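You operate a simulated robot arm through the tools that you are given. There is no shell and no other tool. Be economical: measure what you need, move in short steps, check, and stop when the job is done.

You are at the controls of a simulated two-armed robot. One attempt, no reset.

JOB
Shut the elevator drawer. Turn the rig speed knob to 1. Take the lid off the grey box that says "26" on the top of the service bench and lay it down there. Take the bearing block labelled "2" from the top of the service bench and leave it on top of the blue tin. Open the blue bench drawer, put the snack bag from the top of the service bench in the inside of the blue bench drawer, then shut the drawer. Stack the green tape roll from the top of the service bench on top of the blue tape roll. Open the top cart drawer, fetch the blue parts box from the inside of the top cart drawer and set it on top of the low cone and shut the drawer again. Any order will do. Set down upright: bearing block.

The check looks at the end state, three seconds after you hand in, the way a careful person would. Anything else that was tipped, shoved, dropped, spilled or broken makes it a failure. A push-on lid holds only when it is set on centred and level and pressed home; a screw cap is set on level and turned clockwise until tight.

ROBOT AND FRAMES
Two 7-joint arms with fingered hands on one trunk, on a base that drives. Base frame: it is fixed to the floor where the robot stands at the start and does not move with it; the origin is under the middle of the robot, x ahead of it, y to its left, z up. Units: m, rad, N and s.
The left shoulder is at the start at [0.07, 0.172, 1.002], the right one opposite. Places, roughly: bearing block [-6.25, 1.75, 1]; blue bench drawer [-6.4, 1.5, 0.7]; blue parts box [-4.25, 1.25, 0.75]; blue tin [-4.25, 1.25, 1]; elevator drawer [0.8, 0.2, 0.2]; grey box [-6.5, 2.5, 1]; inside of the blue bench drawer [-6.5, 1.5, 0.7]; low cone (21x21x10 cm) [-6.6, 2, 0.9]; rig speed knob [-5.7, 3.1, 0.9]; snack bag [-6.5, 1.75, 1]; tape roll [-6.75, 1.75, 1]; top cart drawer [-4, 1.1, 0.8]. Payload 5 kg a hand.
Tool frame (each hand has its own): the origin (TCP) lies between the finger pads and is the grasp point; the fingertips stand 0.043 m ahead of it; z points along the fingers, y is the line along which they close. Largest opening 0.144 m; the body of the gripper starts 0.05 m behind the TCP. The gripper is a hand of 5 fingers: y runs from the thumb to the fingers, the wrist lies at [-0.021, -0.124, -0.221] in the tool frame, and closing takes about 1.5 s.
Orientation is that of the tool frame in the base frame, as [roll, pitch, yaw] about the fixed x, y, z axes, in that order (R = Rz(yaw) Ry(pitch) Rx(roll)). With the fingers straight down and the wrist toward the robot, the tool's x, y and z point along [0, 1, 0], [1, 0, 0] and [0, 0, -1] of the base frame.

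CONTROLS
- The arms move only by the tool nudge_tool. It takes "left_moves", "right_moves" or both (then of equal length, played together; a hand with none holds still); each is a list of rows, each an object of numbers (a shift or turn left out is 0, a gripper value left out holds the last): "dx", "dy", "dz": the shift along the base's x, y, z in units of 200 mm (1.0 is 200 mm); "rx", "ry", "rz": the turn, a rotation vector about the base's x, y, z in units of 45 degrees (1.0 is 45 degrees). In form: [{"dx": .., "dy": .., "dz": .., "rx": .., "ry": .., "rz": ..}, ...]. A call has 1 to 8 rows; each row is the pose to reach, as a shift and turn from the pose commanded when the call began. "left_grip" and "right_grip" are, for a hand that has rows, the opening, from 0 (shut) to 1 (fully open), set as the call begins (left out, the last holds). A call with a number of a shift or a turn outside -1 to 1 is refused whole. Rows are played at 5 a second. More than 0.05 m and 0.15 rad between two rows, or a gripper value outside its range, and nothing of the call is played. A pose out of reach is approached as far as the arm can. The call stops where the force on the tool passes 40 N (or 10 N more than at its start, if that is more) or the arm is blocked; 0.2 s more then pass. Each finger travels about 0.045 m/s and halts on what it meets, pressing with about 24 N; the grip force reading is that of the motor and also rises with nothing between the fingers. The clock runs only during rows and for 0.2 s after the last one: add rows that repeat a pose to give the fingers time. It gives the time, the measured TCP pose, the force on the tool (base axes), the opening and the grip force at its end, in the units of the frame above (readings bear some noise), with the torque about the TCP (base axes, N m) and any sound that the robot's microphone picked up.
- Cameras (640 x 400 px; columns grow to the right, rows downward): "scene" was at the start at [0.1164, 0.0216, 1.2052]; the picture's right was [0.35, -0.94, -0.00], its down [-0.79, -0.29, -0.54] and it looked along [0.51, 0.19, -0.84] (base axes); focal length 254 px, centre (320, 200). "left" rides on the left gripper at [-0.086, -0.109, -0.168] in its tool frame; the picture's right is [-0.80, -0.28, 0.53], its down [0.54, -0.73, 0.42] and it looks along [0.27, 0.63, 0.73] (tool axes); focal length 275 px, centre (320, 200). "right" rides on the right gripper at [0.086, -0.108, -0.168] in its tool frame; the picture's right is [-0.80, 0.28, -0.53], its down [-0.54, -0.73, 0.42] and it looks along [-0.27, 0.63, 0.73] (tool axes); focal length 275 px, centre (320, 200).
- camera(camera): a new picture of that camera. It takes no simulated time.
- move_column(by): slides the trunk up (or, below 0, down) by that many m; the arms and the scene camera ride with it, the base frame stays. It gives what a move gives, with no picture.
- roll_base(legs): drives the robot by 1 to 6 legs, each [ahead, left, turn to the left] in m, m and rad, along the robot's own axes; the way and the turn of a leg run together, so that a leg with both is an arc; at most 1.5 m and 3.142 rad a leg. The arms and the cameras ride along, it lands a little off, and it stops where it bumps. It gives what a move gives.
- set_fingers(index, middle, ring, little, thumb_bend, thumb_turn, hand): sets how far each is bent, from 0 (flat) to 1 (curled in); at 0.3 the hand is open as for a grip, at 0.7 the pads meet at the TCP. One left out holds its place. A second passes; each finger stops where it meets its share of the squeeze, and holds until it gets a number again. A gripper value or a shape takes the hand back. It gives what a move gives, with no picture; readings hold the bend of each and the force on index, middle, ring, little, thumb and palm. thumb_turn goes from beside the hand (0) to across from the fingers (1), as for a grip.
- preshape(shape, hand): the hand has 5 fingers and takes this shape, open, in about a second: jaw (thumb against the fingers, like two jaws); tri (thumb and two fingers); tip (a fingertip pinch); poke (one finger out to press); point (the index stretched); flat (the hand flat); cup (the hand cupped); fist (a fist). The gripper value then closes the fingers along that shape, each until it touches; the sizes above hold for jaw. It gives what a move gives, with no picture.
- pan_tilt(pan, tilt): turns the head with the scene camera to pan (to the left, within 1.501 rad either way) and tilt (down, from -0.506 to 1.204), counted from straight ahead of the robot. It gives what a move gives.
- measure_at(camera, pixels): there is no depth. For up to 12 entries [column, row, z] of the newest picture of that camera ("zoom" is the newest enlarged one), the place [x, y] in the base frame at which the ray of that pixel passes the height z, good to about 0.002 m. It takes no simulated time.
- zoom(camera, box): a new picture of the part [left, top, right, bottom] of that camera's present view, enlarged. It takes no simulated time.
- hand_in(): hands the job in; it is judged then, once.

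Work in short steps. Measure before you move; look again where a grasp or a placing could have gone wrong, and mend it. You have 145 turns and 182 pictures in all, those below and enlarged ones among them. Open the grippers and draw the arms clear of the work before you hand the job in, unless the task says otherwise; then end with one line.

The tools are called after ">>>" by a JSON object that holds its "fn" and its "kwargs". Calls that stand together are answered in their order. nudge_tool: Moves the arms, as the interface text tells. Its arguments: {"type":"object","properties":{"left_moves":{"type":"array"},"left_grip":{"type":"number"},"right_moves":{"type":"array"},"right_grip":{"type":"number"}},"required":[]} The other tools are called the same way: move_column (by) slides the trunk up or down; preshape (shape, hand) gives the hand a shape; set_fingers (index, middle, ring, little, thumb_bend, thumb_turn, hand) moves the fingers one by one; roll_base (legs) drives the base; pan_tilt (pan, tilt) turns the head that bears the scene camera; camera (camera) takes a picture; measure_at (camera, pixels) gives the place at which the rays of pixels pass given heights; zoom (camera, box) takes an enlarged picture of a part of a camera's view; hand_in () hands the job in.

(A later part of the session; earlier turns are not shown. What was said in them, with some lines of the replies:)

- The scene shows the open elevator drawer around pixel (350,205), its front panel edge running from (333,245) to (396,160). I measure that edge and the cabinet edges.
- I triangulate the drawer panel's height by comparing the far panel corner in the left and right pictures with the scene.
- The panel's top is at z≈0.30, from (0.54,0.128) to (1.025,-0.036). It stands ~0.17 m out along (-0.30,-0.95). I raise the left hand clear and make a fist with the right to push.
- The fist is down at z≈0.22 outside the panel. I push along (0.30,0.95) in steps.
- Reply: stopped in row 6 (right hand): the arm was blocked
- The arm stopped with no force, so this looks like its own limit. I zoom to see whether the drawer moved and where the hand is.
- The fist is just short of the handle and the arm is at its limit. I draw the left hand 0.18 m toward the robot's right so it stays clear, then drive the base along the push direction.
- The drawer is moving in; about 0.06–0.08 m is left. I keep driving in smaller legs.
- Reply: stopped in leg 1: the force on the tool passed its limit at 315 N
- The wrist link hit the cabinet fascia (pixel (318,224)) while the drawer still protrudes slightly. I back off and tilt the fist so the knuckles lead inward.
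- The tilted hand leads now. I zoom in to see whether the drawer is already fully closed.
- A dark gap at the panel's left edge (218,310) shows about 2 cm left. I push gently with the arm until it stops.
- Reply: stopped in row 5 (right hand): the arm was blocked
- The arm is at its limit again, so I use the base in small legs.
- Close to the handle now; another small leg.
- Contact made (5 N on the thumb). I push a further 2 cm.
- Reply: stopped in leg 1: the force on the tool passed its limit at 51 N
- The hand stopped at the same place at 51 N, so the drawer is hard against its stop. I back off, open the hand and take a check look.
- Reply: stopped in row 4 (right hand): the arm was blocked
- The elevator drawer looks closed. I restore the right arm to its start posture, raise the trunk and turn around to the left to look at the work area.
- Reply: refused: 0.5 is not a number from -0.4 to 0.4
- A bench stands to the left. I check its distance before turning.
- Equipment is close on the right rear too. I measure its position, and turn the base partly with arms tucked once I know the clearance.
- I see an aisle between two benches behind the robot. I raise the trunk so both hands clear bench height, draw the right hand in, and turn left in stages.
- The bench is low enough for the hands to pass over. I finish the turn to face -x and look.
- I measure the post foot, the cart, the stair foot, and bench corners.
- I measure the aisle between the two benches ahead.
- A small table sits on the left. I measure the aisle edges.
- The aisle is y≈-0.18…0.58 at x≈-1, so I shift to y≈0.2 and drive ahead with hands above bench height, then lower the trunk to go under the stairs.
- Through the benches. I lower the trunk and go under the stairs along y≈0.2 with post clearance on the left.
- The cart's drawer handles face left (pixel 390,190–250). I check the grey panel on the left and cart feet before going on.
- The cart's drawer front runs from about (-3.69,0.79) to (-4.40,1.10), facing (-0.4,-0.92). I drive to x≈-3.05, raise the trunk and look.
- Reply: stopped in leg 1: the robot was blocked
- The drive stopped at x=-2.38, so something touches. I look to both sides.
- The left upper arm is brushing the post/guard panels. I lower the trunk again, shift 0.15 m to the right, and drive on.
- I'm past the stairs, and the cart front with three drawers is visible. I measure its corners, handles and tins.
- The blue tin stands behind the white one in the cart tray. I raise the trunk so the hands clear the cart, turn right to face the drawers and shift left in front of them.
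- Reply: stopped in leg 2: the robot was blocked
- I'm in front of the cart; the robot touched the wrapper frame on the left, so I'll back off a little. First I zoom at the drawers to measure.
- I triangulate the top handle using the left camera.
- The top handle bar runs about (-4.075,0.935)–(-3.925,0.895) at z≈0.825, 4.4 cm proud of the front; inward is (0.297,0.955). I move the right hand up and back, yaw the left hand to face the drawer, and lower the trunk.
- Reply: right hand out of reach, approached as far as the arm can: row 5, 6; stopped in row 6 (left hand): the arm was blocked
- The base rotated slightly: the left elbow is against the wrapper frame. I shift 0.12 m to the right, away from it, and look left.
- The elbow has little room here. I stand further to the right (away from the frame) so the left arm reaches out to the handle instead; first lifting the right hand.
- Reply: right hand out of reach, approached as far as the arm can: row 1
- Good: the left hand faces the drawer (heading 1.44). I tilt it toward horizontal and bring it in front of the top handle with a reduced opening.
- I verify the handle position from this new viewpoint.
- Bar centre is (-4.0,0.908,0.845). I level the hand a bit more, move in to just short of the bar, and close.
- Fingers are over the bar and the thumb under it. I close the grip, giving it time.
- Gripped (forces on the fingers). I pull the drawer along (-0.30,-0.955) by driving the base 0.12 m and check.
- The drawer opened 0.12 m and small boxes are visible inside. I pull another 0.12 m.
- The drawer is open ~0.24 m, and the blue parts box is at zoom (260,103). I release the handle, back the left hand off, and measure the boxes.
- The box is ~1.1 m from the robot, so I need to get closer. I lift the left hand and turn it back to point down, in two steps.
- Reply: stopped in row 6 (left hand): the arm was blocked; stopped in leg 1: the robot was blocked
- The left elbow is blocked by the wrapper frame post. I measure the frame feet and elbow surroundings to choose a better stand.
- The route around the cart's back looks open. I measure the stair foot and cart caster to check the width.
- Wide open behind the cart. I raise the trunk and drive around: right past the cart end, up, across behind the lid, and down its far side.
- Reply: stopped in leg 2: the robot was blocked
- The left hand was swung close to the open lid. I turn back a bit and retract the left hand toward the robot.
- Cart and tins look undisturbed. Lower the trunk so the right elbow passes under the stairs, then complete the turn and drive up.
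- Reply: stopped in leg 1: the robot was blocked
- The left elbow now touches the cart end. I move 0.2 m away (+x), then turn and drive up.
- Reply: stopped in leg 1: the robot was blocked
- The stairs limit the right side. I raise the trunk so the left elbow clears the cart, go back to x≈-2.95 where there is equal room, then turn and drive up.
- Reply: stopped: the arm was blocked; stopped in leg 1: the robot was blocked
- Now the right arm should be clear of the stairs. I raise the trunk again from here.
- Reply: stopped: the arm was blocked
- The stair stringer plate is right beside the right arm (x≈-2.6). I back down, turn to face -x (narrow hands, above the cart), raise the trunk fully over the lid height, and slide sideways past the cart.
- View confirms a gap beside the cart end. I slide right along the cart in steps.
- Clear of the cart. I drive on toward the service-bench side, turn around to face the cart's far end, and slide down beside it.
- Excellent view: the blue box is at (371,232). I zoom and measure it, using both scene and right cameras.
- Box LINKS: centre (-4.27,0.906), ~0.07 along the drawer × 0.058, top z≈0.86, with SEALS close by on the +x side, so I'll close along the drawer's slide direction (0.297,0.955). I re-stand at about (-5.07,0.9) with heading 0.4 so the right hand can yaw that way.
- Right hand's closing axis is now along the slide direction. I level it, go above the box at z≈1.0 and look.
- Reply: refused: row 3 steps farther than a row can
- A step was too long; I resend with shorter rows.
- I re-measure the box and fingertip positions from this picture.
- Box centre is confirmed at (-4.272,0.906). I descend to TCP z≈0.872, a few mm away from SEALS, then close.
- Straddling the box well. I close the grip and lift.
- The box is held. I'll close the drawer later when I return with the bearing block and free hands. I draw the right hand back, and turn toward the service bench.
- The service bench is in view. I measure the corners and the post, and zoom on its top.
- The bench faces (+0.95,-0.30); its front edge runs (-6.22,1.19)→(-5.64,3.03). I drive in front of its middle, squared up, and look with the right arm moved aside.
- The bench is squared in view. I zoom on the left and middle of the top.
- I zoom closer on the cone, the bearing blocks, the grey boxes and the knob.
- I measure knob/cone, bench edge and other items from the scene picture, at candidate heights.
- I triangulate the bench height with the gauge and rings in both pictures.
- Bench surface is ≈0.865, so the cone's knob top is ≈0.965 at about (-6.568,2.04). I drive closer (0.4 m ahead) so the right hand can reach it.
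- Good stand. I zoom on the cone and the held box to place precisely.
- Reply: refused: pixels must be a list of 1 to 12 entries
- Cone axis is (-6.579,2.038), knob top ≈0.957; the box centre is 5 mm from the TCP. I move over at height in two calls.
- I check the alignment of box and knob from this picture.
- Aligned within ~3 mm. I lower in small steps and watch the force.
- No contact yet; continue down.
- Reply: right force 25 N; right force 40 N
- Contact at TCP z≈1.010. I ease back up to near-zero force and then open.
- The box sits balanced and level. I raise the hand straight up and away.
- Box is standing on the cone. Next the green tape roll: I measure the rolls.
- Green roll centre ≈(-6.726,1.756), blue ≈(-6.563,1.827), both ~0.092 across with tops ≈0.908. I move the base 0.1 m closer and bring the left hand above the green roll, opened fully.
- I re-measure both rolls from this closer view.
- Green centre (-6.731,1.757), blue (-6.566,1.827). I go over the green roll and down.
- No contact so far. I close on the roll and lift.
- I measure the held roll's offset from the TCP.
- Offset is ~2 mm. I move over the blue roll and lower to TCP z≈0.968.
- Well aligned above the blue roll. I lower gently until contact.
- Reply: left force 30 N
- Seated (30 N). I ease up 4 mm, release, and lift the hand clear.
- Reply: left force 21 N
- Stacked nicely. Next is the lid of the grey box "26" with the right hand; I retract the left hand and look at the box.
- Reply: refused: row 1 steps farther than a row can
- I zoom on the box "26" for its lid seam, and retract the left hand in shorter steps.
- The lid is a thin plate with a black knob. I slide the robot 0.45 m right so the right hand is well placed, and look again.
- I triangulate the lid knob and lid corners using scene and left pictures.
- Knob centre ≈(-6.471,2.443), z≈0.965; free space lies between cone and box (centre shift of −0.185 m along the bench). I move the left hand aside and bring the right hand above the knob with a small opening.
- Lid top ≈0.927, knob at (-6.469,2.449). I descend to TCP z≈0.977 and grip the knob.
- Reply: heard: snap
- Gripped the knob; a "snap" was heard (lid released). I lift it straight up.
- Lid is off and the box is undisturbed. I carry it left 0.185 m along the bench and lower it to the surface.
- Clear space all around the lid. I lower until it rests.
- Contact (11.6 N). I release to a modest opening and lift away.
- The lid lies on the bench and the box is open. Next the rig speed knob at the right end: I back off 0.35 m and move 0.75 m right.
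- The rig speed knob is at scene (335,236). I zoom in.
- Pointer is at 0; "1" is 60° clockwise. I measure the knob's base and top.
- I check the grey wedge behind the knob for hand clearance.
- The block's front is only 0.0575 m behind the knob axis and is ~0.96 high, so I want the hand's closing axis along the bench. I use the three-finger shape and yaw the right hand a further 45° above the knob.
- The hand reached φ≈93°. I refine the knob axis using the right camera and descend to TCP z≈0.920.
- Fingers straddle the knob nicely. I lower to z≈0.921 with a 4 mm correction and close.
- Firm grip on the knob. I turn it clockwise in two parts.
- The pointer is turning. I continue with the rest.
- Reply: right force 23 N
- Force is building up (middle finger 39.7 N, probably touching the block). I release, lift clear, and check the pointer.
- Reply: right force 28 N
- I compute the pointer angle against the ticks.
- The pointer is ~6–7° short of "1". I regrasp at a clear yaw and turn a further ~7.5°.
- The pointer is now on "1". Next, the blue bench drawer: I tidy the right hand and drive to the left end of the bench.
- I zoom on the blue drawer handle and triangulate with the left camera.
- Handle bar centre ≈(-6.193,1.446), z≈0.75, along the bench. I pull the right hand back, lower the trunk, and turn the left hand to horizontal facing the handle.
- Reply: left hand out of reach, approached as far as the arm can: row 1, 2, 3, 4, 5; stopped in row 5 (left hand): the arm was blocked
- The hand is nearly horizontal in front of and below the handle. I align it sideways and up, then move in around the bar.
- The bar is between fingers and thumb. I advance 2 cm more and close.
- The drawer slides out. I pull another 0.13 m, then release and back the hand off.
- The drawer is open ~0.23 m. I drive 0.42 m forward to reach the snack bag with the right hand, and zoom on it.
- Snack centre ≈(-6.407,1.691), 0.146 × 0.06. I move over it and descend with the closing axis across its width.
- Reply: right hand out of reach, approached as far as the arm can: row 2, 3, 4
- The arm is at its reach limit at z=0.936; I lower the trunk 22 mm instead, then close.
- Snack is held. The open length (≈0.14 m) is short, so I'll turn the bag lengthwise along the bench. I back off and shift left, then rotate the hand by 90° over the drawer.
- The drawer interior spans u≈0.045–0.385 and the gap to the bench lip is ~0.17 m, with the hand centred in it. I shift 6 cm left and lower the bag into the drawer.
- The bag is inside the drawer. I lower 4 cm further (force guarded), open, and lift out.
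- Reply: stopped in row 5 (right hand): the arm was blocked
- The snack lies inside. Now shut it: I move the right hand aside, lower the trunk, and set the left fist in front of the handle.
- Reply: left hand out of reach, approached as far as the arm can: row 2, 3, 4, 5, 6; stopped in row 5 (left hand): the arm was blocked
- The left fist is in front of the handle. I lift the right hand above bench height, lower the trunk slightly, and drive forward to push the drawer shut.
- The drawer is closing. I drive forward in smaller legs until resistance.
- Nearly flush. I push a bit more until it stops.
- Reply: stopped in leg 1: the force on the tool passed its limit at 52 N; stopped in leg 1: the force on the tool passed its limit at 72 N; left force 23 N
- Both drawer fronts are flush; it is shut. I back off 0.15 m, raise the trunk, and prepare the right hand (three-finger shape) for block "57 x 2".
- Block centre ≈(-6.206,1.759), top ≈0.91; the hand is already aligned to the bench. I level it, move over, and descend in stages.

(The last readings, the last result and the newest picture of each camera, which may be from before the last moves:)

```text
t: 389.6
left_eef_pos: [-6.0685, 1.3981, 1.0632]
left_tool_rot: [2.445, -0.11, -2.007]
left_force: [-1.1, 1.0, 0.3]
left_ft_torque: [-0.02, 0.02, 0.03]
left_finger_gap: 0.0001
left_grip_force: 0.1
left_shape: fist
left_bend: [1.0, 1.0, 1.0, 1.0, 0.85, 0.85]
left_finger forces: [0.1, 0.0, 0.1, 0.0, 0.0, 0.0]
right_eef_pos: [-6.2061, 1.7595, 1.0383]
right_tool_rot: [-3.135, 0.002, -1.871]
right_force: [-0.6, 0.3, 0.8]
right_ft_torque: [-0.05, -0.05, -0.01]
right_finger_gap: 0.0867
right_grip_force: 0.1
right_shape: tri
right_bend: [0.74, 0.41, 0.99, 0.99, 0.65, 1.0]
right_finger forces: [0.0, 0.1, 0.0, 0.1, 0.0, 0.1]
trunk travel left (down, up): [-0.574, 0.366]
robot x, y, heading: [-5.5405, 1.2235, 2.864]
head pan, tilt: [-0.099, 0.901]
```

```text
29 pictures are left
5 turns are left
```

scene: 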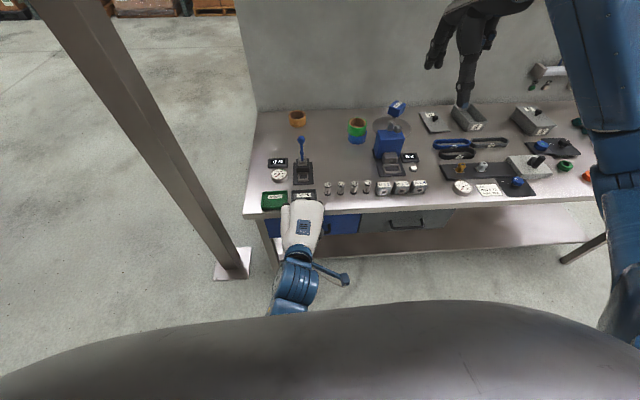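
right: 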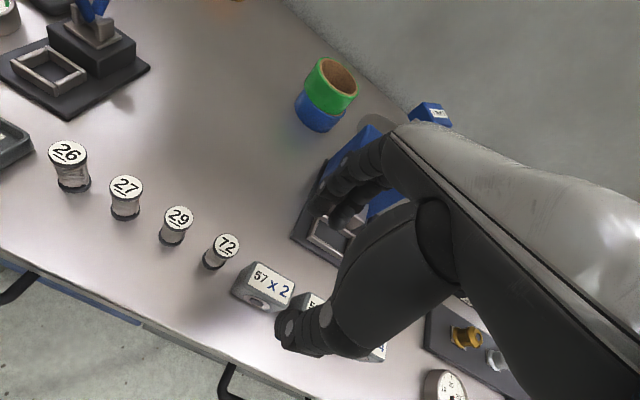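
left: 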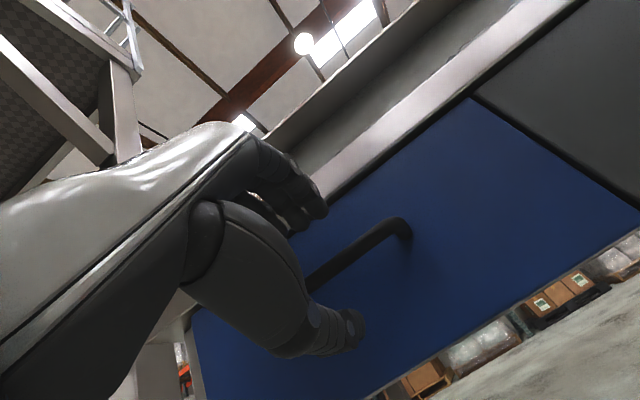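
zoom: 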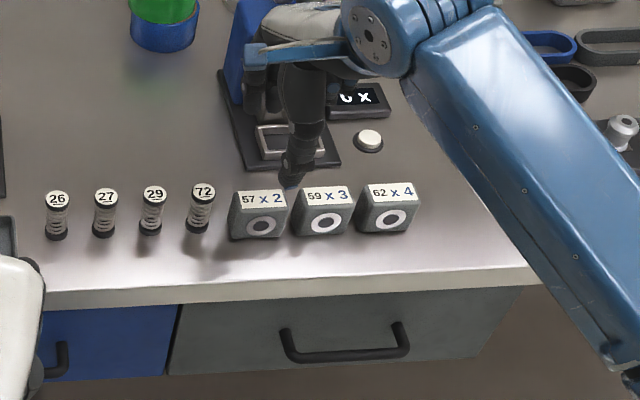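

Only a few turns remain, so I chain steps: descend and grip block "57 x 2", lift, and drive to the cart's far end with the hand over the tray, then take pictures.

>>> {"fn": "nudge_tool", "kwargs": {"right_moves": [{"dx": 0.012, "dz": -0.2}, {"dx": 0.012, "dz": -0.4}, {"dx": 0.012, "dz": -0.55}, {"dx": 0.012, "dz": -0.615}]}}

>>> {"fn": "nudge_tool", "kwargs": {"right_moves": [{"dz": 0}, {"dz": 0}, {"dz": 0}, {"dz": 0}, {"dz": 0}, {"dz": 0}, {"dz": 0}, {"dz": 0}], "right_grip": 0}}

>>> {"fn": "nudge_tool", "kwargs": {"right_moves": [{"dz": 0.1}, {"dz": 0.25}, {"dz": 0.45}, {"dz": 0.65}, {"dz": 0.85}, {"dz": 1.0}]}}

>>> {"fn": "move_column", "kwargs": {"by": 0.12}}

>>> {"fn": "zoom", "kwargs": {"camera": "scene", "box": [330, 100, 470, 230]}}

>>> {"fn": "roll_base", "kwargs": {"legs": [[-0.2, 0, 0], [0, 0, -1.43], [0, 0, -1.432], [0, 0.383, 0], [0.418, 0, 0]]}}

>>> {"fn": "pan_tilt", "kwargs": {"pan": -0.25, "tilt": 0.9}}

>>> {"fn": "camera", "kwargs": {"camera": "scene"}}

>>> {"fn": "camera", "kwargs": {"camera": "right"}}

```text
t: 390.6
left_eef_pos: [-6.0686, 1.3984, 1.0614]
left_tool_rot: [2.444, -0.108, -2.01]
left_force: [0.2, 1.2, 0.2]
left_ft_torque: [-0.03, 0.01, 0.01]
left_finger_gap: 0.0001
left_grip_force: 0.0
left_shape: fist
left_bend: [1.0, 1.0, 1.0, 1.0, 0.85, 0.85]
left_finger forces: [0.1, 0.0, 0.0, 0.0, 0.1, 0.0]
right_eef_pos: [-6.2024, 1.759, 0.9166]
right_tool_rot: [-3.136, 0.002, -1.869]
right_force: [-0.6, 0.6, 0.0]
right_ft_torque: [0.0, 0.01, -0.01]
right_finger_gap: 0.0866
right_grip_force: 0.1
right_shape: tri
right_bend: [0.74, 0.41, 0.99, 0.99, 0.65, 1.0]
right_finger forces: [0.0, 0.0, 0.0, 0.0, 0.1, 0.0]
trunk travel left (down, up): [-0.574, 0.366]
robot x, y, heading: [-5.5402, 1.219, 2.86]
head pan, tilt: [-0.099, 0.901]
```

```text
t: 392.4
left_eef_pos: [-6.0685, 1.3988, 1.0617]
left_tool_rot: [2.444, -0.109, -2.008]
left_force: [0.3, 0.0, 0.3]
left_ft_torque: [0.01, 0.0, 0.03]
left_finger_gap: 0.0
left_grip_force: 0.0
left_shape: fist
left_bend: [1.0, 1.0, 1.0, 1.0, 0.85, 0.85]
left_finger forces: [0.1, 0.0, 0.0, 0.1, 0.1, 0.0]
right_eef_pos: [-6.2019, 1.7583, 0.9158]
right_tool_rot: [-3.134, 0.002, -1.871]
right_force: [0.0, 0.5, -0.6]
right_ft_torque: [-0.01, 0.02, 0.05]
right_finger_gap: 0.0291
right_grip_force: 24.0
right_shape: tri
right_bend: [0.73, 0.59, 1.0, 1.0, 0.74, 1.0]
right_finger forces: [10.8, 10.5, 0.1, 0.0, 21.0, 0.1]
trunk travel left (down, up): [-0.574, 0.366]
robot x, y, heading: [-5.5367, 1.2199, 2.866]
head pan, tilt: [-0.099, 0.901]
```

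```text
t: 393.8
left_eef_pos: [-6.0673, 1.3984, 1.0637]
left_tool_rot: [2.443, -0.109, -2.008]
left_force: [-0.5, -0.3, -1.0]
left_ft_torque: [0.03, 0.03, 0.05]
left_finger_gap: 0.0
left_grip_force: 0.1
left_shape: fist
left_bend: [1.0, 1.0, 1.0, 1.0, 0.85, 0.85]
left_finger forces: [0.0, 0.1, 0.0, 0.1, 0.1, 0.0]
right_eef_pos: [-6.2031, 1.7582, 1.1152]
right_tool_rot: [-3.133, 0.004, -1.869]
right_force: [0.4, -1.1, -2.8]
right_ft_torque: [0.0, 0.03, 0.03]
right_finger_gap: 0.0293
right_grip_force: 24.1
right_shape: tri
right_bend: [0.73, 0.59, 1.0, 1.0, 0.74, 1.0]
right_finger forces: [10.8, 10.4, 0.0, 0.1, 21.2, 0.0]
trunk travel left (down, up): [-0.574, 0.366]
robot x, y, heading: [-5.5384, 1.2184, 2.862]
head pan, tilt: [-0.099, 0.901]
```

```text
t: 395.3
left_eef_pos: [-6.069, 1.3985, 1.182]
left_tool_rot: [2.445, -0.109, -2.01]
left_force: [0.5, 0.5, 0.0]
left_ft_torque: [0.03, 0.01, 0.03]
left_finger_gap: 0.0002
left_grip_force: 0.1
left_shape: fist
left_bend: [1.0, 1.0, 1.0, 1.0, 0.85, 0.85]
left_finger forces: [0.0, 0.1, 0.0, 0.1, 0.1, 0.0]
right_eef_pos: [-6.205, 1.7589, 1.2356]
right_tool_rot: [-3.135, 0.002, -1.87]
right_force: [-0.8, -0.8, -3.3]
right_ft_torque: [-0.03, 0.01, 0.0]
right_finger_gap: 0.0289
right_grip_force: 24.2
right_shape: tri
right_bend: [0.73, 0.59, 1.0, 1.0, 0.74, 1.0]
right_finger forces: [10.8, 10.2, 0.0, 0.1, 21.2, 0.0]
trunk travel left (down, up): [-0.694, 0.246]
robot x, y, heading: [-5.5405, 1.2213, 2.864]
head pan, tilt: [-0.099, 0.901]
```

```text
3.08 times, centred on (400, 165) of scene
```

zoom: 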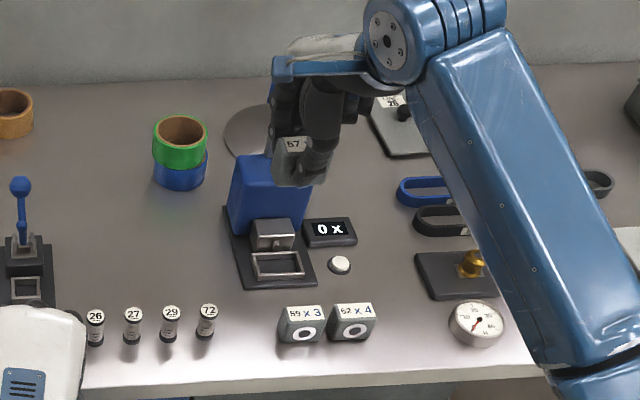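

```text
t: 408.1
left_eef_pos: [-4.3801, 1.531, 1.1837]
left_tool_rot: [2.442, -0.108, 1.415]
left_force: [-0.4, 0.3, 0.1]
left_ft_torque: [-0.01, -0.04, 0.03]
left_finger_gap: 0.0
left_grip_force: 0.1
left_shape: fist
left_bend: [1.0, 1.0, 1.0, 1.0, 0.85, 0.85]
left_finger forces: [0.0, 0.0, 0.1, 0.0, 0.0, 0.0]
right_eef_pos: [-4.1486, 1.2231, 1.2366]
right_tool_rot: [-3.135, 0.005, 1.554]
right_force: [-0.1, 0.5, -2.7]
right_ft_torque: [0.01, -0.01, 0.0]
right_finger_gap: 0.0285
right_grip_force: 24.1
right_shape: tri
right_bend: [0.73, 0.59, 1.0, 1.0, 0.75, 1.0]
right_finger forces: [10.6, 10.0, 0.0, 0.0, 20.5, 0.0]
trunk travel left (down, up): [-0.694, 0.246]
robot x, y, heading: [-4.9364, 1.5485, -0.0]
head pan, tilt: [-0.099, 0.901]
```

```text
t: 408.8
left_eef_pos: [-4.3797, 1.5319, 1.1818]
left_tool_rot: [2.446, -0.108, 1.414]
left_force: [0.2, 0.6, -0.2]
left_ft_torque: [-0.02, -0.04, -0.02]
left_finger_gap: 0.0
left_grip_force: 0.1
left_shape: fist
left_bend: [1.0, 1.0, 1.0, 1.0, 0.85, 0.85]
left_finger forces: [0.0, 0.1, 0.0, 0.0, 0.0, 0.0]
right_eef_pos: [-4.1487, 1.2224, 1.2346]
right_tool_rot: [-3.133, 0.002, 1.554]
right_force: [0.0, -0.4, -2.6]
right_ft_torque: [0.03, -0.03, -0.04]
right_finger_gap: 0.0284
right_grip_force: 23.9
right_shape: tri
right_bend: [0.73, 0.59, 1.0, 1.0, 0.75, 1.0]
right_finger forces: [10.6, 10.0, 0.1, 0.1, 20.4, 0.0]
trunk travel left (down, up): [-0.694, 0.246]
robot x, y, heading: [-4.9373, 1.5538, 0.004]
head pan, tilt: [-0.25, 0.901]
```

```text
27 pictures are left
```

scene: 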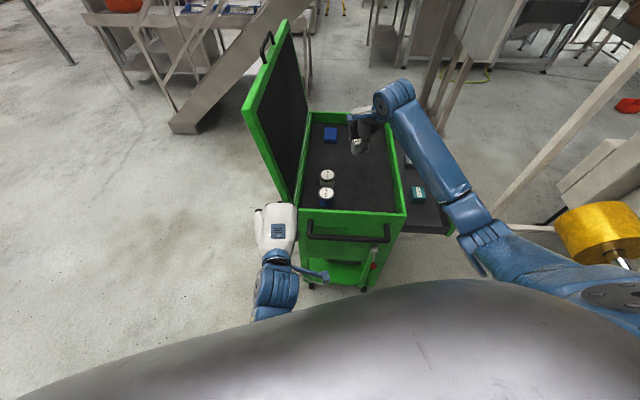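

```text
26 pictures are left
4 turns are left
```

right: 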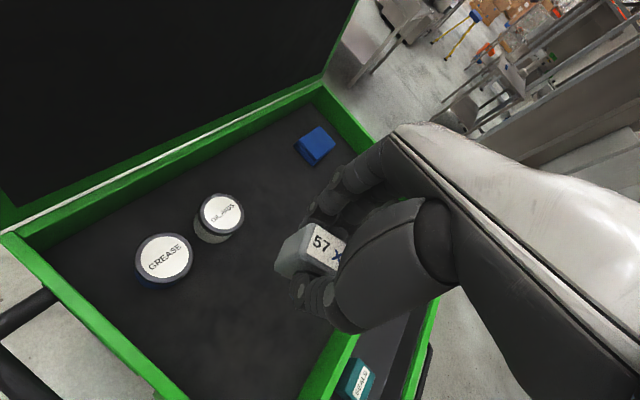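

The block is held over the tray. I measure the blue tin ("GREASE") in both pictures, and pre-position over my prior estimate (-4.134,1.338), then zoom.

>>> {"fn": "measure_at", "kwargs": {"camera": "right", "pixels": [[164, 256, 0.96], [164, 256, 0.95], [164, 256, 0.97], [137, 262, 0.96], [192, 252, 0.96], [221, 213, 0.96]]}}

>>> {"fn": "measure_at", "kwargs": {"camera": "scene", "pixels": [[326, 193, 0.96], [326, 193, 0.95], [326, 193, 0.97], [327, 175, 0.96], [406, 215, 0.95], [299, 209, 0.95]]}}

>>> {"fn": "nudge_tool", "kwargs": {"right_moves": [{"dx": 0.02, "dy": 0.2}, {"dx": 0.04, "dy": 0.4}, {"dx": 0.07, "dy": 0.58}, {"dx": 0.07, "dy": 0.58, "dz": -0.2}, {"dx": 0.07, "dy": 0.58, "dz": -0.4}, {"dx": 0.07, "dy": 0.58, "dz": -0.6}]}}

>>> {"fn": "zoom", "kwargs": {"camera": "scene", "box": [280, 130, 420, 240]}}

>>> {"fn": "zoom", "kwargs": {"camera": "right", "box": [120, 120, 440, 400]}}

```text
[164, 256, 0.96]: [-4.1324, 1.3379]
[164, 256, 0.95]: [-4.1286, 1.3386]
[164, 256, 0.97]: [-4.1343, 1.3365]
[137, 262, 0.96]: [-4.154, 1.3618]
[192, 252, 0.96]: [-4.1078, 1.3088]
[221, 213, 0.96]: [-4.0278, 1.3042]
```

```text
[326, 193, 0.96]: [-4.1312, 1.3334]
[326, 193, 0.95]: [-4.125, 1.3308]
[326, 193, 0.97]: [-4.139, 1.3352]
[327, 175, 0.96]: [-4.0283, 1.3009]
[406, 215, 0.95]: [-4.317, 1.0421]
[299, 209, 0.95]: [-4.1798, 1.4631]
```

```text
t: 410.2
left_eef_pos: [-4.3797, 1.5314, 1.1827]
left_tool_rot: [2.446, -0.108, 1.415]
left_force: [0.1, -0.3, -0.5]
left_ft_torque: [0.02, 0.01, 0.04]
left_finger_gap: 0.0
left_grip_force: 0.0
left_shape: fist
left_bend: [1.0, 1.0, 1.0, 1.0, 0.85, 0.85]
left_finger forces: [0.1, 0.0, 0.1, 0.0, 0.0, 0.1]
right_eef_pos: [-4.1336, 1.3379, 1.1145]
right_tool_rot: [-3.136, 0.002, 1.555]
right_force: [0.4, -0.7, -2.9]
right_ft_torque: [0.02, 0.07, 0.01]
right_finger_gap: 0.0284
right_grip_force: 23.7
right_shape: tri
right_bend: [0.73, 0.59, 1.0, 1.0, 0.75, 1.0]
right_finger forces: [10.5, 10.2, 0.0, 0.0, 20.4, 0.1]
trunk travel left (down, up): [-0.694, 0.246]
robot x, y, heading: [-4.9359, 1.5543, 0.001]
head pan, tilt: [-0.25, 0.901]
```

```text
3.64 times, centred on (350, 185) of scene
```

zoom: 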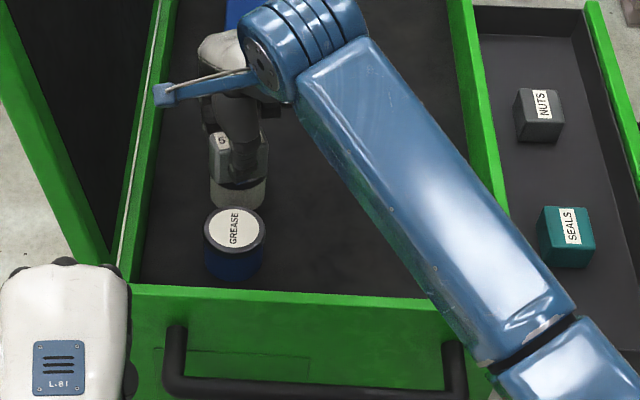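

```text
1.43 times, centred on (280, 260) of right
3 turns are left
```

zoom: 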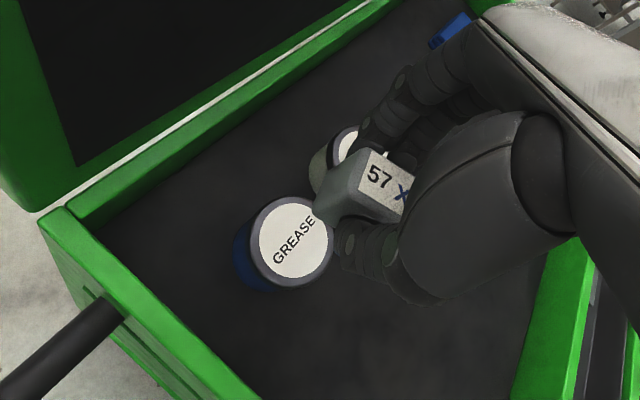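

Tin centre confirmed (-4.132,1.337), top ≈0.96, with the block right above it. I lower gently onto the tin, release, lift, check, and then re-stand with the right fist outside the drawer front ready to push.

>>> {"fn": "nudge_tool", "kwargs": {"right_moves": [{"dx": 0.008, "dz": -0.15}, {"dx": 0.008, "dz": -0.3}, {"dx": 0.008, "dz": -0.4}, {"dx": 0.008, "dz": -0.44}]}}

>>> {"fn": "nudge_tool", "kwargs": {"right_moves": [{"dz": -0.015}, {"dz": -0.03}, {"dz": -0.045}, {"dz": -0.06}, {"dz": -0.075}, {"dz": -0.09}, {"dz": -0.1}]}}

>>> {"fn": "nudge_tool", "kwargs": {"right_moves": [{"dz": 0.01}, {"dz": 0.015}, {"dz": 0.015}, {"dz": 0.015}, {"dz": 0.015}, {"dz": 0.015}, {"dz": 0.015}], "right_grip": 0.55}}

>>> {"fn": "nudge_tool", "kwargs": {"right_moves": [{"dz": 0.1}, {"dz": 0.25}, {"dz": 0.45}, {"dz": 0.65}, {"dz": 0.85}, {"dz": 1.0}]}}

>>> {"fn": "roll_base", "kwargs": {"legs": [[-0.35, 0, 0], [0, -0.654, 0], [0.216, 0, 0]]}}

>>> {"fn": "preshape", "kwargs": {"shape": "fist", "hand": "right"}}

>>> {"fn": "nudge_tool", "kwargs": {"left_moves": [{"dz": 0.2}, {"dz": 0.4}, {"dz": 0.6}, {"dz": 0.8}, {"dz": 1.0}], "right_moves": [{"rx": 0.08, "dy": -0.12}, {"rx": 0.16, "dy": -0.25, "dz": -0.1}, {"rx": 0.24, "dy": -0.37, "dz": -0.25}, {"rx": 0.32, "dy": -0.5, "dz": -0.4}, {"rx": 0.38, "dy": -0.5, "dz": -0.6}]}}

>>> {"fn": "move_column", "kwargs": {"by": -0.25}}

>>> {"fn": "pan_tilt", "kwargs": {"pan": -0.3, "tilt": 0.75}}

>>> {"fn": "camera", "kwargs": {"camera": "scene"}}

>>> {"fn": "zoom", "kwargs": {"camera": "scene", "box": [180, 80, 440, 280]}}

```text
t: 411.2
left_eef_pos: [-4.3795, 1.5305, 1.1822]
left_tool_rot: [2.446, -0.108, 1.416]
left_force: [-0.3, 0.3, 0.3]
left_ft_torque: [-0.01, 0.01, -0.02]
left_finger_gap: 0.0001
left_grip_force: 0.0
left_shape: fist
left_bend: [1.0, 1.0, 1.0, 1.0, 0.85, 0.85]
left_finger forces: [0.0, 0.0, 0.0, 0.0, 0.0, 0.0]
right_eef_pos: [-4.1327, 1.3393, 1.0267]
right_tool_rot: [-3.135, 0.003, 1.557]
right_force: [0.4, -0.4, -3.7]
right_ft_torque: [0.04, 0.02, -0.02]
right_finger_gap: 0.0288
right_grip_force: 24.2
right_shape: tri
right_bend: [0.73, 0.59, 1.0, 1.0, 0.75, 1.0]
right_finger forces: [10.4, 10.1, 0.0, 0.0, 20.3, 0.0]
trunk travel left (down, up): [-0.694, 0.246]
robot x, y, heading: [-4.9361, 1.5529, 0.003]
head pan, tilt: [-0.25, 0.901]
```

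```text
t: 412.9
left_eef_pos: [-4.3817, 1.5321, 1.1838]
left_tool_rot: [2.445, -0.107, 1.414]
left_force: [-0.2, 0.1, -0.6]
left_ft_torque: [0.01, 0.03, 0.02]
left_finger_gap: 0.0003
left_grip_force: 0.1
left_shape: fist
left_bend: [1.0, 1.0, 1.0, 1.0, 0.85, 0.85]
left_finger forces: [0.1, 0.0, 0.1, 0.0, 0.1, 0.1]
right_eef_pos: [-4.13, 1.3388, 1.0176]
right_tool_rot: [3.133, 0.001, 1.555]
right_force: [-6.1, -0.6, 20.8]
right_ft_torque: [0.03, 0.37, 0.01]
right_finger_gap: 0.0304
right_grip_force: 24.0
right_shape: tri
right_bend: [0.74, 0.59, 1.0, 1.0, 0.75, 1.0]
right_finger forces: [11.1, 11.0, 0.1, 0.0, 28.5, 0.0]
trunk travel left (down, up): [-0.694, 0.246]
robot x, y, heading: [-4.9373, 1.5528, 0.006]
head pan, tilt: [-0.25, 0.901]
stopped in row 7 (right hand): the force on the tool passed its limit at 41 N (the readings are from after the stop); the commanded pose is now the measured one
```

```text
t: 414.5
left_eef_pos: [-4.3801, 1.5319, 1.1824]
left_tool_rot: [2.443, -0.108, 1.415]
left_force: [0.5, 0.5, 1.1]
left_ft_torque: [0.0, -0.02, 0.01]
left_finger_gap: 0.0001
left_grip_force: 0.0
left_shape: fist
left_bend: [1.0, 1.0, 1.0, 1.0, 0.85, 0.85]
left_finger forces: [0.0, 0.0, 0.0, 0.0, 0.0, 0.0]
right_eef_pos: [-4.1318, 1.3387, 1.0159]
right_tool_rot: [3.14, 0.001, 1.556]
right_force: [0.4, -0.4, -0.5]
right_ft_torque: [-0.02, 0.02, 0.03]
right_finger_gap: 0.0785
right_grip_force: 0.0
right_shape: tri
right_bend: [0.74, 0.43, 0.99, 0.99, 0.68, 1.0]
right_finger forces: [0.0, 0.1, 0.1, 0.0, 0.1, 0.1]
trunk travel left (down, up): [-0.694, 0.246]
robot x, y, heading: [-4.9341, 1.5553, 0.003]
head pan, tilt: [-0.25, 0.901]
```

```text
t: 415.9
left_eef_pos: [-4.3799, 1.5309, 1.1826]
left_tool_rot: [2.444, -0.108, 1.414]
left_force: [-1.0, -0.2, -0.1]
left_ft_torque: [0.05, -0.02, 0.0]
left_finger_gap: 0.0
left_grip_force: 0.0
left_shape: fist
left_bend: [1.0, 1.0, 1.0, 1.0, 0.85, 0.85]
left_finger forces: [0.0, 0.0, 0.0, 0.1, 0.0, 0.1]
right_eef_pos: [-4.1303, 1.3386, 1.2151]
right_tool_rot: [3.139, 0.0, 1.554]
right_force: [-0.5, 0.1, 0.5]
right_ft_torque: [-0.02, -0.02, -0.02]
right_finger_gap: 0.0786
right_grip_force: 0.0
right_shape: tri
right_bend: [0.74, 0.43, 0.99, 0.99, 0.68, 1.0]
right_finger forces: [0.1, 0.1, 0.1, 0.0, 0.0, 0.0]
trunk travel left (down, up): [-0.694, 0.246]
robot x, y, heading: [-4.9386, 1.5543, 0.001]
head pan, tilt: [-0.25, 0.901]
```

```text
t: 422.7
left_eef_pos: [-4.5139, 0.8717, 1.1839]
left_tool_rot: [2.444, -0.108, 1.411]
left_force: [-1.0, 1.0, -0.1]
left_ft_torque: [0.0, 0.0, -0.03]
left_finger_gap: 0.0
left_grip_force: 0.0
left_shape: fist
left_bend: [1.0, 1.0, 1.0, 1.0, 0.85, 0.85]
left_finger forces: [0.0, 0.0, 0.1, 0.0, 0.0, 0.0]
right_eef_pos: [-4.2653, 0.6795, 1.2166]
right_tool_rot: [3.137, 0.002, 1.551]
right_force: [-0.3, 0.1, 0.6]
right_ft_torque: [-0.03, -0.02, -0.03]
right_finger_gap: 0.0785
right_grip_force: 0.1
right_shape: tri
right_bend: [0.74, 0.43, 0.99, 0.99, 0.68, 1.0]
right_finger forces: [0.1, 0.1, 0.0, 0.1, 0.1, 0.0]
trunk travel left (down, up): [-0.694, 0.246]
robot x, y, heading: [-5.0712, 0.8971, -0.002]
head pan, tilt: [-0.25, 0.901]
```

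```text
t: 423.6
left_eef_pos: [-4.511, 0.8704, 1.183]
left_tool_rot: [2.444, -0.108, 1.41]
left_force: [-0.5, 0.8, -0.1]
left_ft_torque: [-0.03, 0.0, 0.0]
left_finger_gap: 0.0
left_grip_force: 0.0
left_shape: fist
left_bend: [1.0, 1.0, 1.0, 1.0, 0.85, 0.85]
left_finger forces: [0.1, 0.1, 0.0, 0.0, 0.0, 0.0]
right_eef_pos: [-4.2629, 0.6774, 1.2153]
right_tool_rot: [3.141, 0.002, 1.55]
right_force: [0.1, 0.6, -0.4]
right_ft_torque: [0.01, 0.03, 0.03]
right_finger_gap: 0.0
right_grip_force: 0.0
right_shape: fist
right_bend: [1.0, 1.0, 1.0, 1.0, 0.85, 0.85]
right_finger forces: [0.0, 0.0, 0.1, 0.0, 0.1, 0.1]
trunk travel left (down, up): [-0.694, 0.246]
robot x, y, heading: [-5.0697, 0.8947, -0.003]
head pan, tilt: [-0.25, 0.901]
```

```text
t: 424.8
left_eef_pos: [-4.5263, 0.8953, 1.3212]
left_tool_rot: [2.49, -0.271, 1.366]
left_force: [-0.4, -0.3, 0.0]
left_ft_torque: [-0.06, -0.01, -0.01]
left_finger_gap: 0.0
left_grip_force: 0.0
left_shape: fist
left_bend: [1.0, 1.0, 1.0, 1.0, 0.85, 0.85]
left_finger forces: [0.1, 0.0, 0.1, 0.1, 0.1, 0.1]
right_eef_pos: [-4.2629, 0.5746, 1.1076]
right_tool_rot: [-3.141, -0.286, 1.551]
right_force: [0.3, -0.2, 0.9]
right_ft_torque: [-0.04, -0.01, 0.03]
right_finger_gap: 0.0
right_grip_force: 0.0
right_shape: fist
right_bend: [1.0, 1.0, 1.0, 1.0, 0.85, 0.85]
right_finger forces: [0.0, 0.1, 0.0, 0.0, 0.0, 0.0]
trunk travel left (down, up): [-0.694, 0.246]
robot x, y, heading: [-5.0665, 0.8929, -0.009]
head pan, tilt: [-0.25, 0.901]
stopped in row 5 (left hand): the arm was blocked; the commanded pose is now the measured one
```

```text
t: 427.4
left_eef_pos: [-4.5263, 0.8964, 1.0717]
left_tool_rot: [2.491, -0.269, 1.367]
left_force: [-0.2, 0.9, 0.0]
left_ft_torque: [-0.01, 0.01, 0.03]
left_finger_gap: 0.0
left_grip_force: 0.0
left_shape: fist
left_bend: [1.0, 1.0, 1.0, 1.0, 0.85, 0.85]
left_finger forces: [0.0, 0.0, 0.0, 0.0, 0.0, 0.0]
right_eef_pos: [-4.2637, 0.5773, 0.8561]
right_tool_rot: [-3.14, -0.286, 1.548]
right_force: [0.1, -0.1, 0.1]
right_ft_torque: [0.03, -0.02, -0.02]
right_finger_gap: 0.0
right_grip_force: 0.1
right_shape: fist
right_bend: [1.0, 1.0, 1.0, 1.0, 0.85, 0.85]
right_finger forces: [0.1, 0.0, 0.0, 0.1, 0.0, 0.1]
trunk travel left (down, up): [-0.444, 0.496]
robot x, y, heading: [-5.0704, 0.8888, -0.007]
head pan, tilt: [-0.25, 0.901]
```

```text
t: 428.1
left_eef_pos: [-4.5267, 0.8965, 1.0719]
left_tool_rot: [2.492, -0.268, 1.366]
left_force: [0.0, -0.3, 0.2]
left_ft_torque: [-0.03, -0.03, 0.03]
left_finger_gap: 0.0
left_grip_force: 0.1
left_shape: fist
left_bend: [1.0, 1.0, 1.0, 1.0, 0.85, 0.85]
left_finger forces: [0.0, 0.1, 0.1, 0.0, 0.1, 0.1]
right_eef_pos: [-4.2624, 0.5758, 0.8567]
right_tool_rot: [-3.138, -0.286, 1.549]
right_force: [-0.2, -0.1, -0.1]
right_ft_torque: [-0.01, 0.0, -0.01]
right_finger_gap: 0.0
right_grip_force: 0.0
right_shape: fist
right_bend: [1.0, 1.0, 1.0, 1.0, 0.85, 0.85]
right_finger forces: [0.1, 0.0, 0.0, 0.1, 0.0, 0.0]
trunk travel left (down, up): [-0.444, 0.496]
robot x, y, heading: [-5.0697, 0.895, -0.004]
head pan, tilt: [-0.3, 0.75]
```

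```text
23 pictures are left
```

scene: 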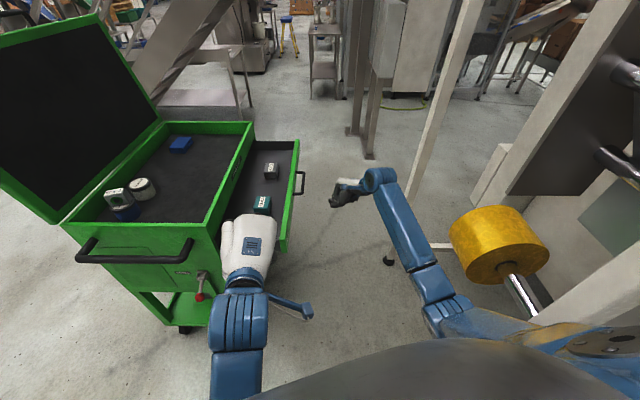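

```text
2.00 times, centred on (310, 180) of scene
2 turns are left
```

zoom: 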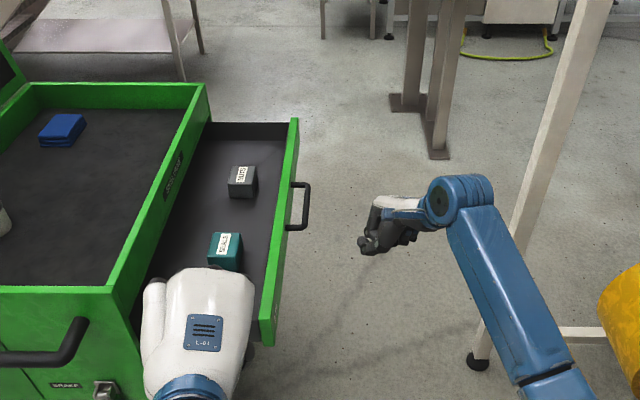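

The block stands on the blue tin, and the right fist is outside the drawer front. I push along (0.30,0.955) with the base in shrinking legs, then look.

>>> {"fn": "move_column", "kwargs": {"by": -0.015}}

>>> {"fn": "roll_base", "kwargs": {"legs": [[0.075, 0.24, 0]]}}

>>> {"fn": "roll_base", "kwargs": {"legs": [[0.03, 0.1, 0]]}}

>>> {"fn": "roll_base", "kwargs": {"legs": [[0.012, 0.04, 0]]}}

>>> {"fn": "roll_base", "kwargs": {"legs": [[0.008, 0.025, 0]]}}

>>> {"fn": "roll_base", "kwargs": {"legs": [[0.006, 0.02, 0]]}}

>>> {"fn": "camera", "kwargs": {"camera": "scene"}}

>>> {"fn": "zoom", "kwargs": {"camera": "scene", "box": [200, 100, 440, 300]}}

>>> {"fn": "zoom", "kwargs": {"camera": "scene", "box": [80, 120, 240, 260]}}

>>> {"fn": "camera", "kwargs": {"camera": "right"}}

```text
t: 428.7
left_eef_pos: [-4.5257, 0.8965, 1.0574]
left_tool_rot: [2.492, -0.269, 1.368]
left_force: [-0.1, -0.4, 0.2]
left_ft_torque: [0.0, 0.05, -0.01]
left_finger_gap: 0.0
left_grip_force: 0.0
left_shape: fist
left_bend: [1.0, 1.0, 1.0, 1.0, 0.85, 0.85]
left_finger forces: [0.1, 0.0, 0.0, 0.0, 0.0, 0.0]
right_eef_pos: [-4.2623, 0.5772, 0.8414]
right_tool_rot: [-3.137, -0.285, 1.548]
right_force: [0.1, -1.0, 0.1]
right_ft_torque: [-0.01, -0.01, 0.01]
right_finger_gap: 0.0001
right_grip_force: 0.1
right_shape: fist
right_bend: [1.0, 1.0, 1.0, 1.0, 0.85, 0.85]
right_finger forces: [0.0, 0.0, 0.1, 0.1, 0.1, 0.0]
trunk travel left (down, up): [-0.429, 0.511]
robot x, y, heading: [-5.0727, 0.892, -0.001]
head pan, tilt: [-0.3, 0.75]
```

```text
t: 430.5
left_eef_pos: [-4.4503, 1.1375, 1.0571]
left_tool_rot: [2.491, -0.268, 1.365]
left_force: [1.3, -0.6, 0.1]
left_ft_torque: [0.0, 0.01, -0.02]
left_finger_gap: 0.0003
left_grip_force: 0.1
left_shape: fist
left_bend: [1.0, 1.0, 1.0, 1.0, 0.85, 0.85]
left_finger forces: [0.0, 0.0, 0.0, 0.0, 0.0, 0.0]
right_eef_pos: [-4.188, 0.8184, 0.8402]
right_tool_rot: [-3.138, -0.286, 1.545]
right_force: [0.2, 1.1, -0.3]
right_ft_torque: [-0.03, -0.01, 0.02]
right_finger_gap: 0.0
right_grip_force: 0.1
right_shape: fist
right_bend: [1.0, 1.0, 1.0, 1.0, 0.86, 0.85]
right_finger forces: [0.1, 0.0, 0.0, 0.1, 0.1, 0.0]
trunk travel left (down, up): [-0.429, 0.511]
robot x, y, heading: [-4.9942, 1.1356, -0.001]
head pan, tilt: [-0.3, 0.75]
```

```text
t: 431.7
left_eef_pos: [-4.4198, 1.2366, 1.0561]
left_tool_rot: [2.491, -0.267, 1.366]
left_force: [1.0, 1.8, -0.2]
left_ft_torque: [-0.02, 0.0, -0.03]
left_finger_gap: 0.0
left_grip_force: 0.0
left_shape: fist
left_bend: [1.0, 1.0, 1.0, 1.0, 0.85, 0.85]
left_finger forces: [0.1, 0.1, 0.0, 0.1, 0.1, 0.0]
right_eef_pos: [-4.1559, 0.9188, 0.8406]
right_tool_rot: [-3.138, -0.286, 1.548]
right_force: [-0.8, 1.0, 1.1]
right_ft_torque: [-0.02, 0.02, -0.01]
right_finger_gap: 0.0001
right_grip_force: 0.0
right_shape: fist
right_bend: [1.0, 1.0, 1.0, 1.0, 0.85, 0.85]
right_finger forces: [0.1, 0.0, 0.1, 0.0, 0.0, 0.1]
trunk travel left (down, up): [-0.429, 0.511]
robot x, y, heading: [-4.9615, 1.2333, -0.005]
head pan, tilt: [-0.3, 0.75]
```

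```text
t: 432.6
left_eef_pos: [-4.4098, 1.2752, 1.0568]
left_tool_rot: [2.492, -0.27, 1.364]
left_force: [-0.2, 0.2, -0.6]
left_ft_torque: [-0.04, 0.02, -0.06]
left_finger_gap: 0.0001
left_grip_force: 0.0
left_shape: fist
left_bend: [1.0, 1.0, 1.0, 1.0, 0.85, 0.85]
left_finger forces: [0.1, 0.1, 0.0, 0.1, 0.0, 0.0]
right_eef_pos: [-4.1457, 0.953, 0.8405]
right_tool_rot: [-3.139, -0.284, 1.544]
right_force: [-10.2, -29.5, 4.7]
right_ft_torque: [0.07, -0.13, -0.73]
right_finger_gap: 0.1362
right_grip_force: 0.1
right_shape: fist
right_bend: [1.0, 1.0, 1.0, 1.0, 0.86, 0.89]
right_finger forces: [0.0, 0.1, 0.1, 0.0, 31.8, 0.0]
trunk travel left (down, up): [-0.429, 0.511]
robot x, y, heading: [-4.9515, 1.2746, -0.006]
head pan, tilt: [-0.3, 0.75]
```

```text
t: 433.4
left_eef_pos: [-4.4026, 1.2873, 1.0569]
left_tool_rot: [2.491, -0.267, 1.353]
left_force: [0.3, 0.9, -0.2]
left_ft_torque: [-0.07, -0.01, -0.06]
left_finger_gap: 0.0
left_grip_force: 0.0
left_shape: fist
left_bend: [1.0, 1.0, 1.0, 1.0, 0.85, 0.85]
left_finger forces: [0.0, 0.0, 0.0, 0.1, 0.0, 0.1]
right_eef_pos: [-4.1436, 0.9501, 0.8394]
right_tool_rot: [-3.137, -0.268, 1.525]
right_force: [-6.9, -19.9, 0.5]
right_ft_torque: [-0.11, 0.1, -0.47]
right_finger_gap: 0.136
right_grip_force: 0.1
right_shape: fist
right_bend: [1.0, 1.0, 1.0, 1.0, 0.85, 0.88]
right_finger forces: [0.0, 0.0, 0.0, 0.1, 21.7, 0.1]
trunk travel left (down, up): [-0.429, 0.511]
robot x, y, heading: [-4.9456, 1.293, -0.009]
head pan, tilt: [-0.3, 0.75]
stopped in leg 1: the force on the tool passed its limit at 45 N (the readings are from after the stop); the commanded pose is now the measured one
```

```text
t: 434.3
left_eef_pos: [-4.4, 1.2952, 1.0562]
left_tool_rot: [2.489, -0.268, 1.348]
left_force: [0.0, 1.3, -0.2]
left_ft_torque: [-0.06, 0.01, -0.07]
left_finger_gap: 0.0002
left_grip_force: 0.1
left_shape: fist
left_bend: [1.0, 1.0, 1.0, 1.0, 0.85, 0.85]
left_finger forces: [0.0, 0.1, 0.1, 0.1, 0.0, 0.0]
right_eef_pos: [-4.144, 0.9509, 0.8407]
right_tool_rot: [-3.135, -0.262, 1.51]
right_force: [-9.4, -21.1, -0.5]
right_ft_torque: [-0.15, 0.07, -0.4]
right_finger_gap: 0.1364
right_grip_force: 0.0
right_shape: fist
right_bend: [1.0, 1.0, 1.0, 1.0, 0.85, 0.88]
right_finger forces: [0.1, 0.0, 0.1, 0.1, 22.7, 0.0]
trunk travel left (down, up): [-0.429, 0.511]
robot x, y, heading: [-4.9442, 1.3, -0.019]
head pan, tilt: [-0.3, 0.75]
stopped in leg 1: the force on the tool passed its limit at 44 N (the readings are from after the stop); the commanded pose is now the measured one
```

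```text
21 pictures are left
```

scene: 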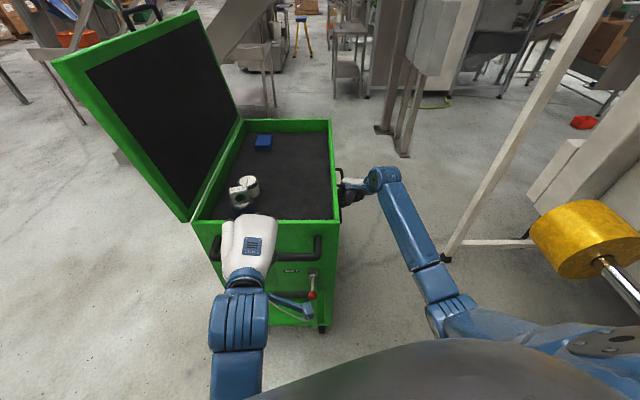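

```text
2.00 times, centred on (320, 200) of scene
```

zoom: 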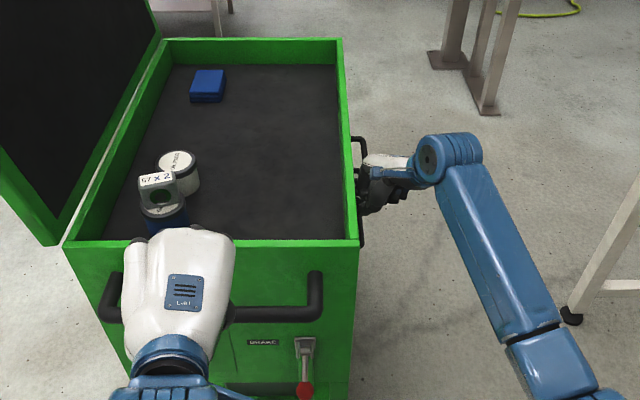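

```text
2.86 times, centred on (160, 190) of scene
```

zoom: 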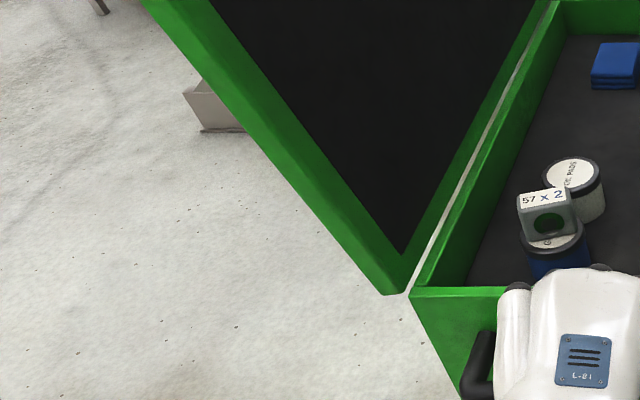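

```text
18 pictures are left
1 turns are left
```

right: 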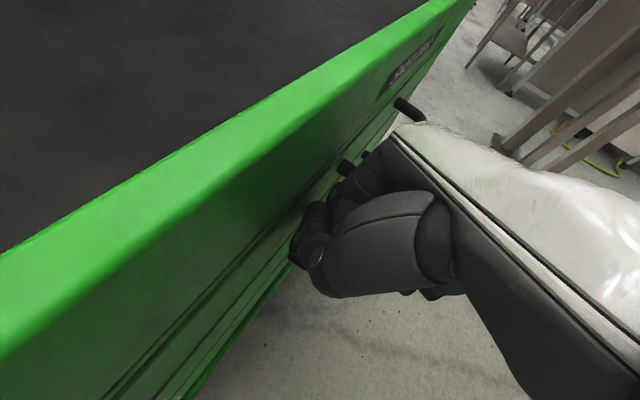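

The cart drawer is flush and the block stands upright on the blue tin. I back clear, open both hands, and hand in.

>>> {"fn": "roll_base", "kwargs": {"legs": [[-0.03, -0.1, 0], [-0.45, 0, 0]]}}

>>> {"fn": "preshape", "kwargs": {"shape": "jaw", "hand": "right"}}

>>> {"fn": "preshape", "kwargs": {"shape": "jaw", "hand": "left"}}

>>> {"fn": "hand_in", "kwargs": {}}

```text
t: 437.8
left_eef_pos: [-4.8783, 1.2061, 1.0563]
left_tool_rot: [2.488, -0.268, 1.352]
left_force: [-0.1, 0.4, -0.5]
left_ft_torque: [0.0, 0.0, 0.0]
left_finger_gap: 0.0
left_grip_force: 0.0
left_shape: fist
left_bend: [1.0, 1.0, 1.0, 1.0, 0.85, 0.85]
left_finger forces: [0.1, 0.1, 0.0, 0.0, 0.1, 0.0]
right_eef_pos: [-4.6191, 0.8676, 0.8422]
right_tool_rot: [-3.137, -0.267, 1.518]
right_force: [-0.6, -0.3, -0.4]
right_ft_torque: [0.01, 0.0, -0.02]
right_finger_gap: 0.1367
right_grip_force: 0.1
right_shape: fist
right_bend: [1.0, 1.0, 1.0, 1.0, 0.85, 0.85]
right_finger forces: [0.0, 0.1, 0.1, 0.1, 0.1, 0.0]
trunk travel left (down, up): [-0.429, 0.511]
robot x, y, heading: [-5.4192, 1.2117, -0.012]
head pan, tilt: [-0.3, 0.75]
```

```text
t: 438.7
left_eef_pos: [-4.8776, 1.2071, 1.0571]
left_tool_rot: [2.491, -0.269, 1.351]
left_force: [0.4, 0.0, -0.5]
left_ft_torque: [0.01, -0.02, -0.03]
left_finger_gap: 0.0
left_grip_force: 0.1
left_shape: fist
left_bend: [1.0, 1.0, 1.0, 1.0, 0.85, 0.85]
left_finger forces: [0.0, 0.0, 0.0, 0.0, 0.0, 0.0]
right_eef_pos: [-4.6195, 0.867, 0.8412]
right_tool_rot: [-3.136, -0.268, 1.519]
right_force: [0.2, -0.1, 0.4]
right_ft_torque: [0.02, 0.0, 0.03]
right_finger_gap: 0.1436
right_grip_force: 0.1
right_shape: jaw
right_bend: [0.3, 0.3, 0.3, 0.3, 0.3, 0.97]
right_finger forces: [0.0, 0.0, 0.1, 0.0, 0.0, 0.0]
trunk travel left (down, up): [-0.429, 0.511]
robot x, y, heading: [-5.4216, 1.2125, -0.011]
head pan, tilt: [-0.3, 0.75]
```

```text
t: 439.6
left_eef_pos: [-4.8776, 1.2061, 1.0571]
left_tool_rot: [2.488, -0.27, 1.352]
left_force: [-0.7, 0.0, 0.0]
left_ft_torque: [-0.06, -0.01, 0.01]
left_finger_gap: 0.1439
left_grip_force: 0.0
left_shape: jaw
left_bend: [0.3, 0.3, 0.3, 0.3, 0.3, 0.97]
left_finger forces: [0.0, 0.0, 0.1, 0.0, 0.0, 0.0]
right_eef_pos: [-4.6189, 0.8669, 0.8418]
right_tool_rot: [-3.136, -0.267, 1.519]
right_force: [-0.5, -0.2, 0.4]
right_ft_torque: [0.0, -0.01, 0.04]
right_finger_gap: 0.1436
right_grip_force: 0.0
right_shape: jaw
right_bend: [0.3, 0.3, 0.3, 0.3, 0.3, 0.97]
right_finger forces: [0.1, 0.0, 0.0, 0.0, 0.0, 0.0]
trunk travel left (down, up): [-0.429, 0.511]
robot x, y, heading: [-5.4199, 1.2129, -0.012]
head pan, tilt: [-0.3, 0.75]
```

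```text
The job is handed in.
```

I finished all seven tasks and handed the job in with both hands open and clear; on the way the robot bumped the wrapper frame, stair, grey guards and cart a few times, and I saw nothing move.
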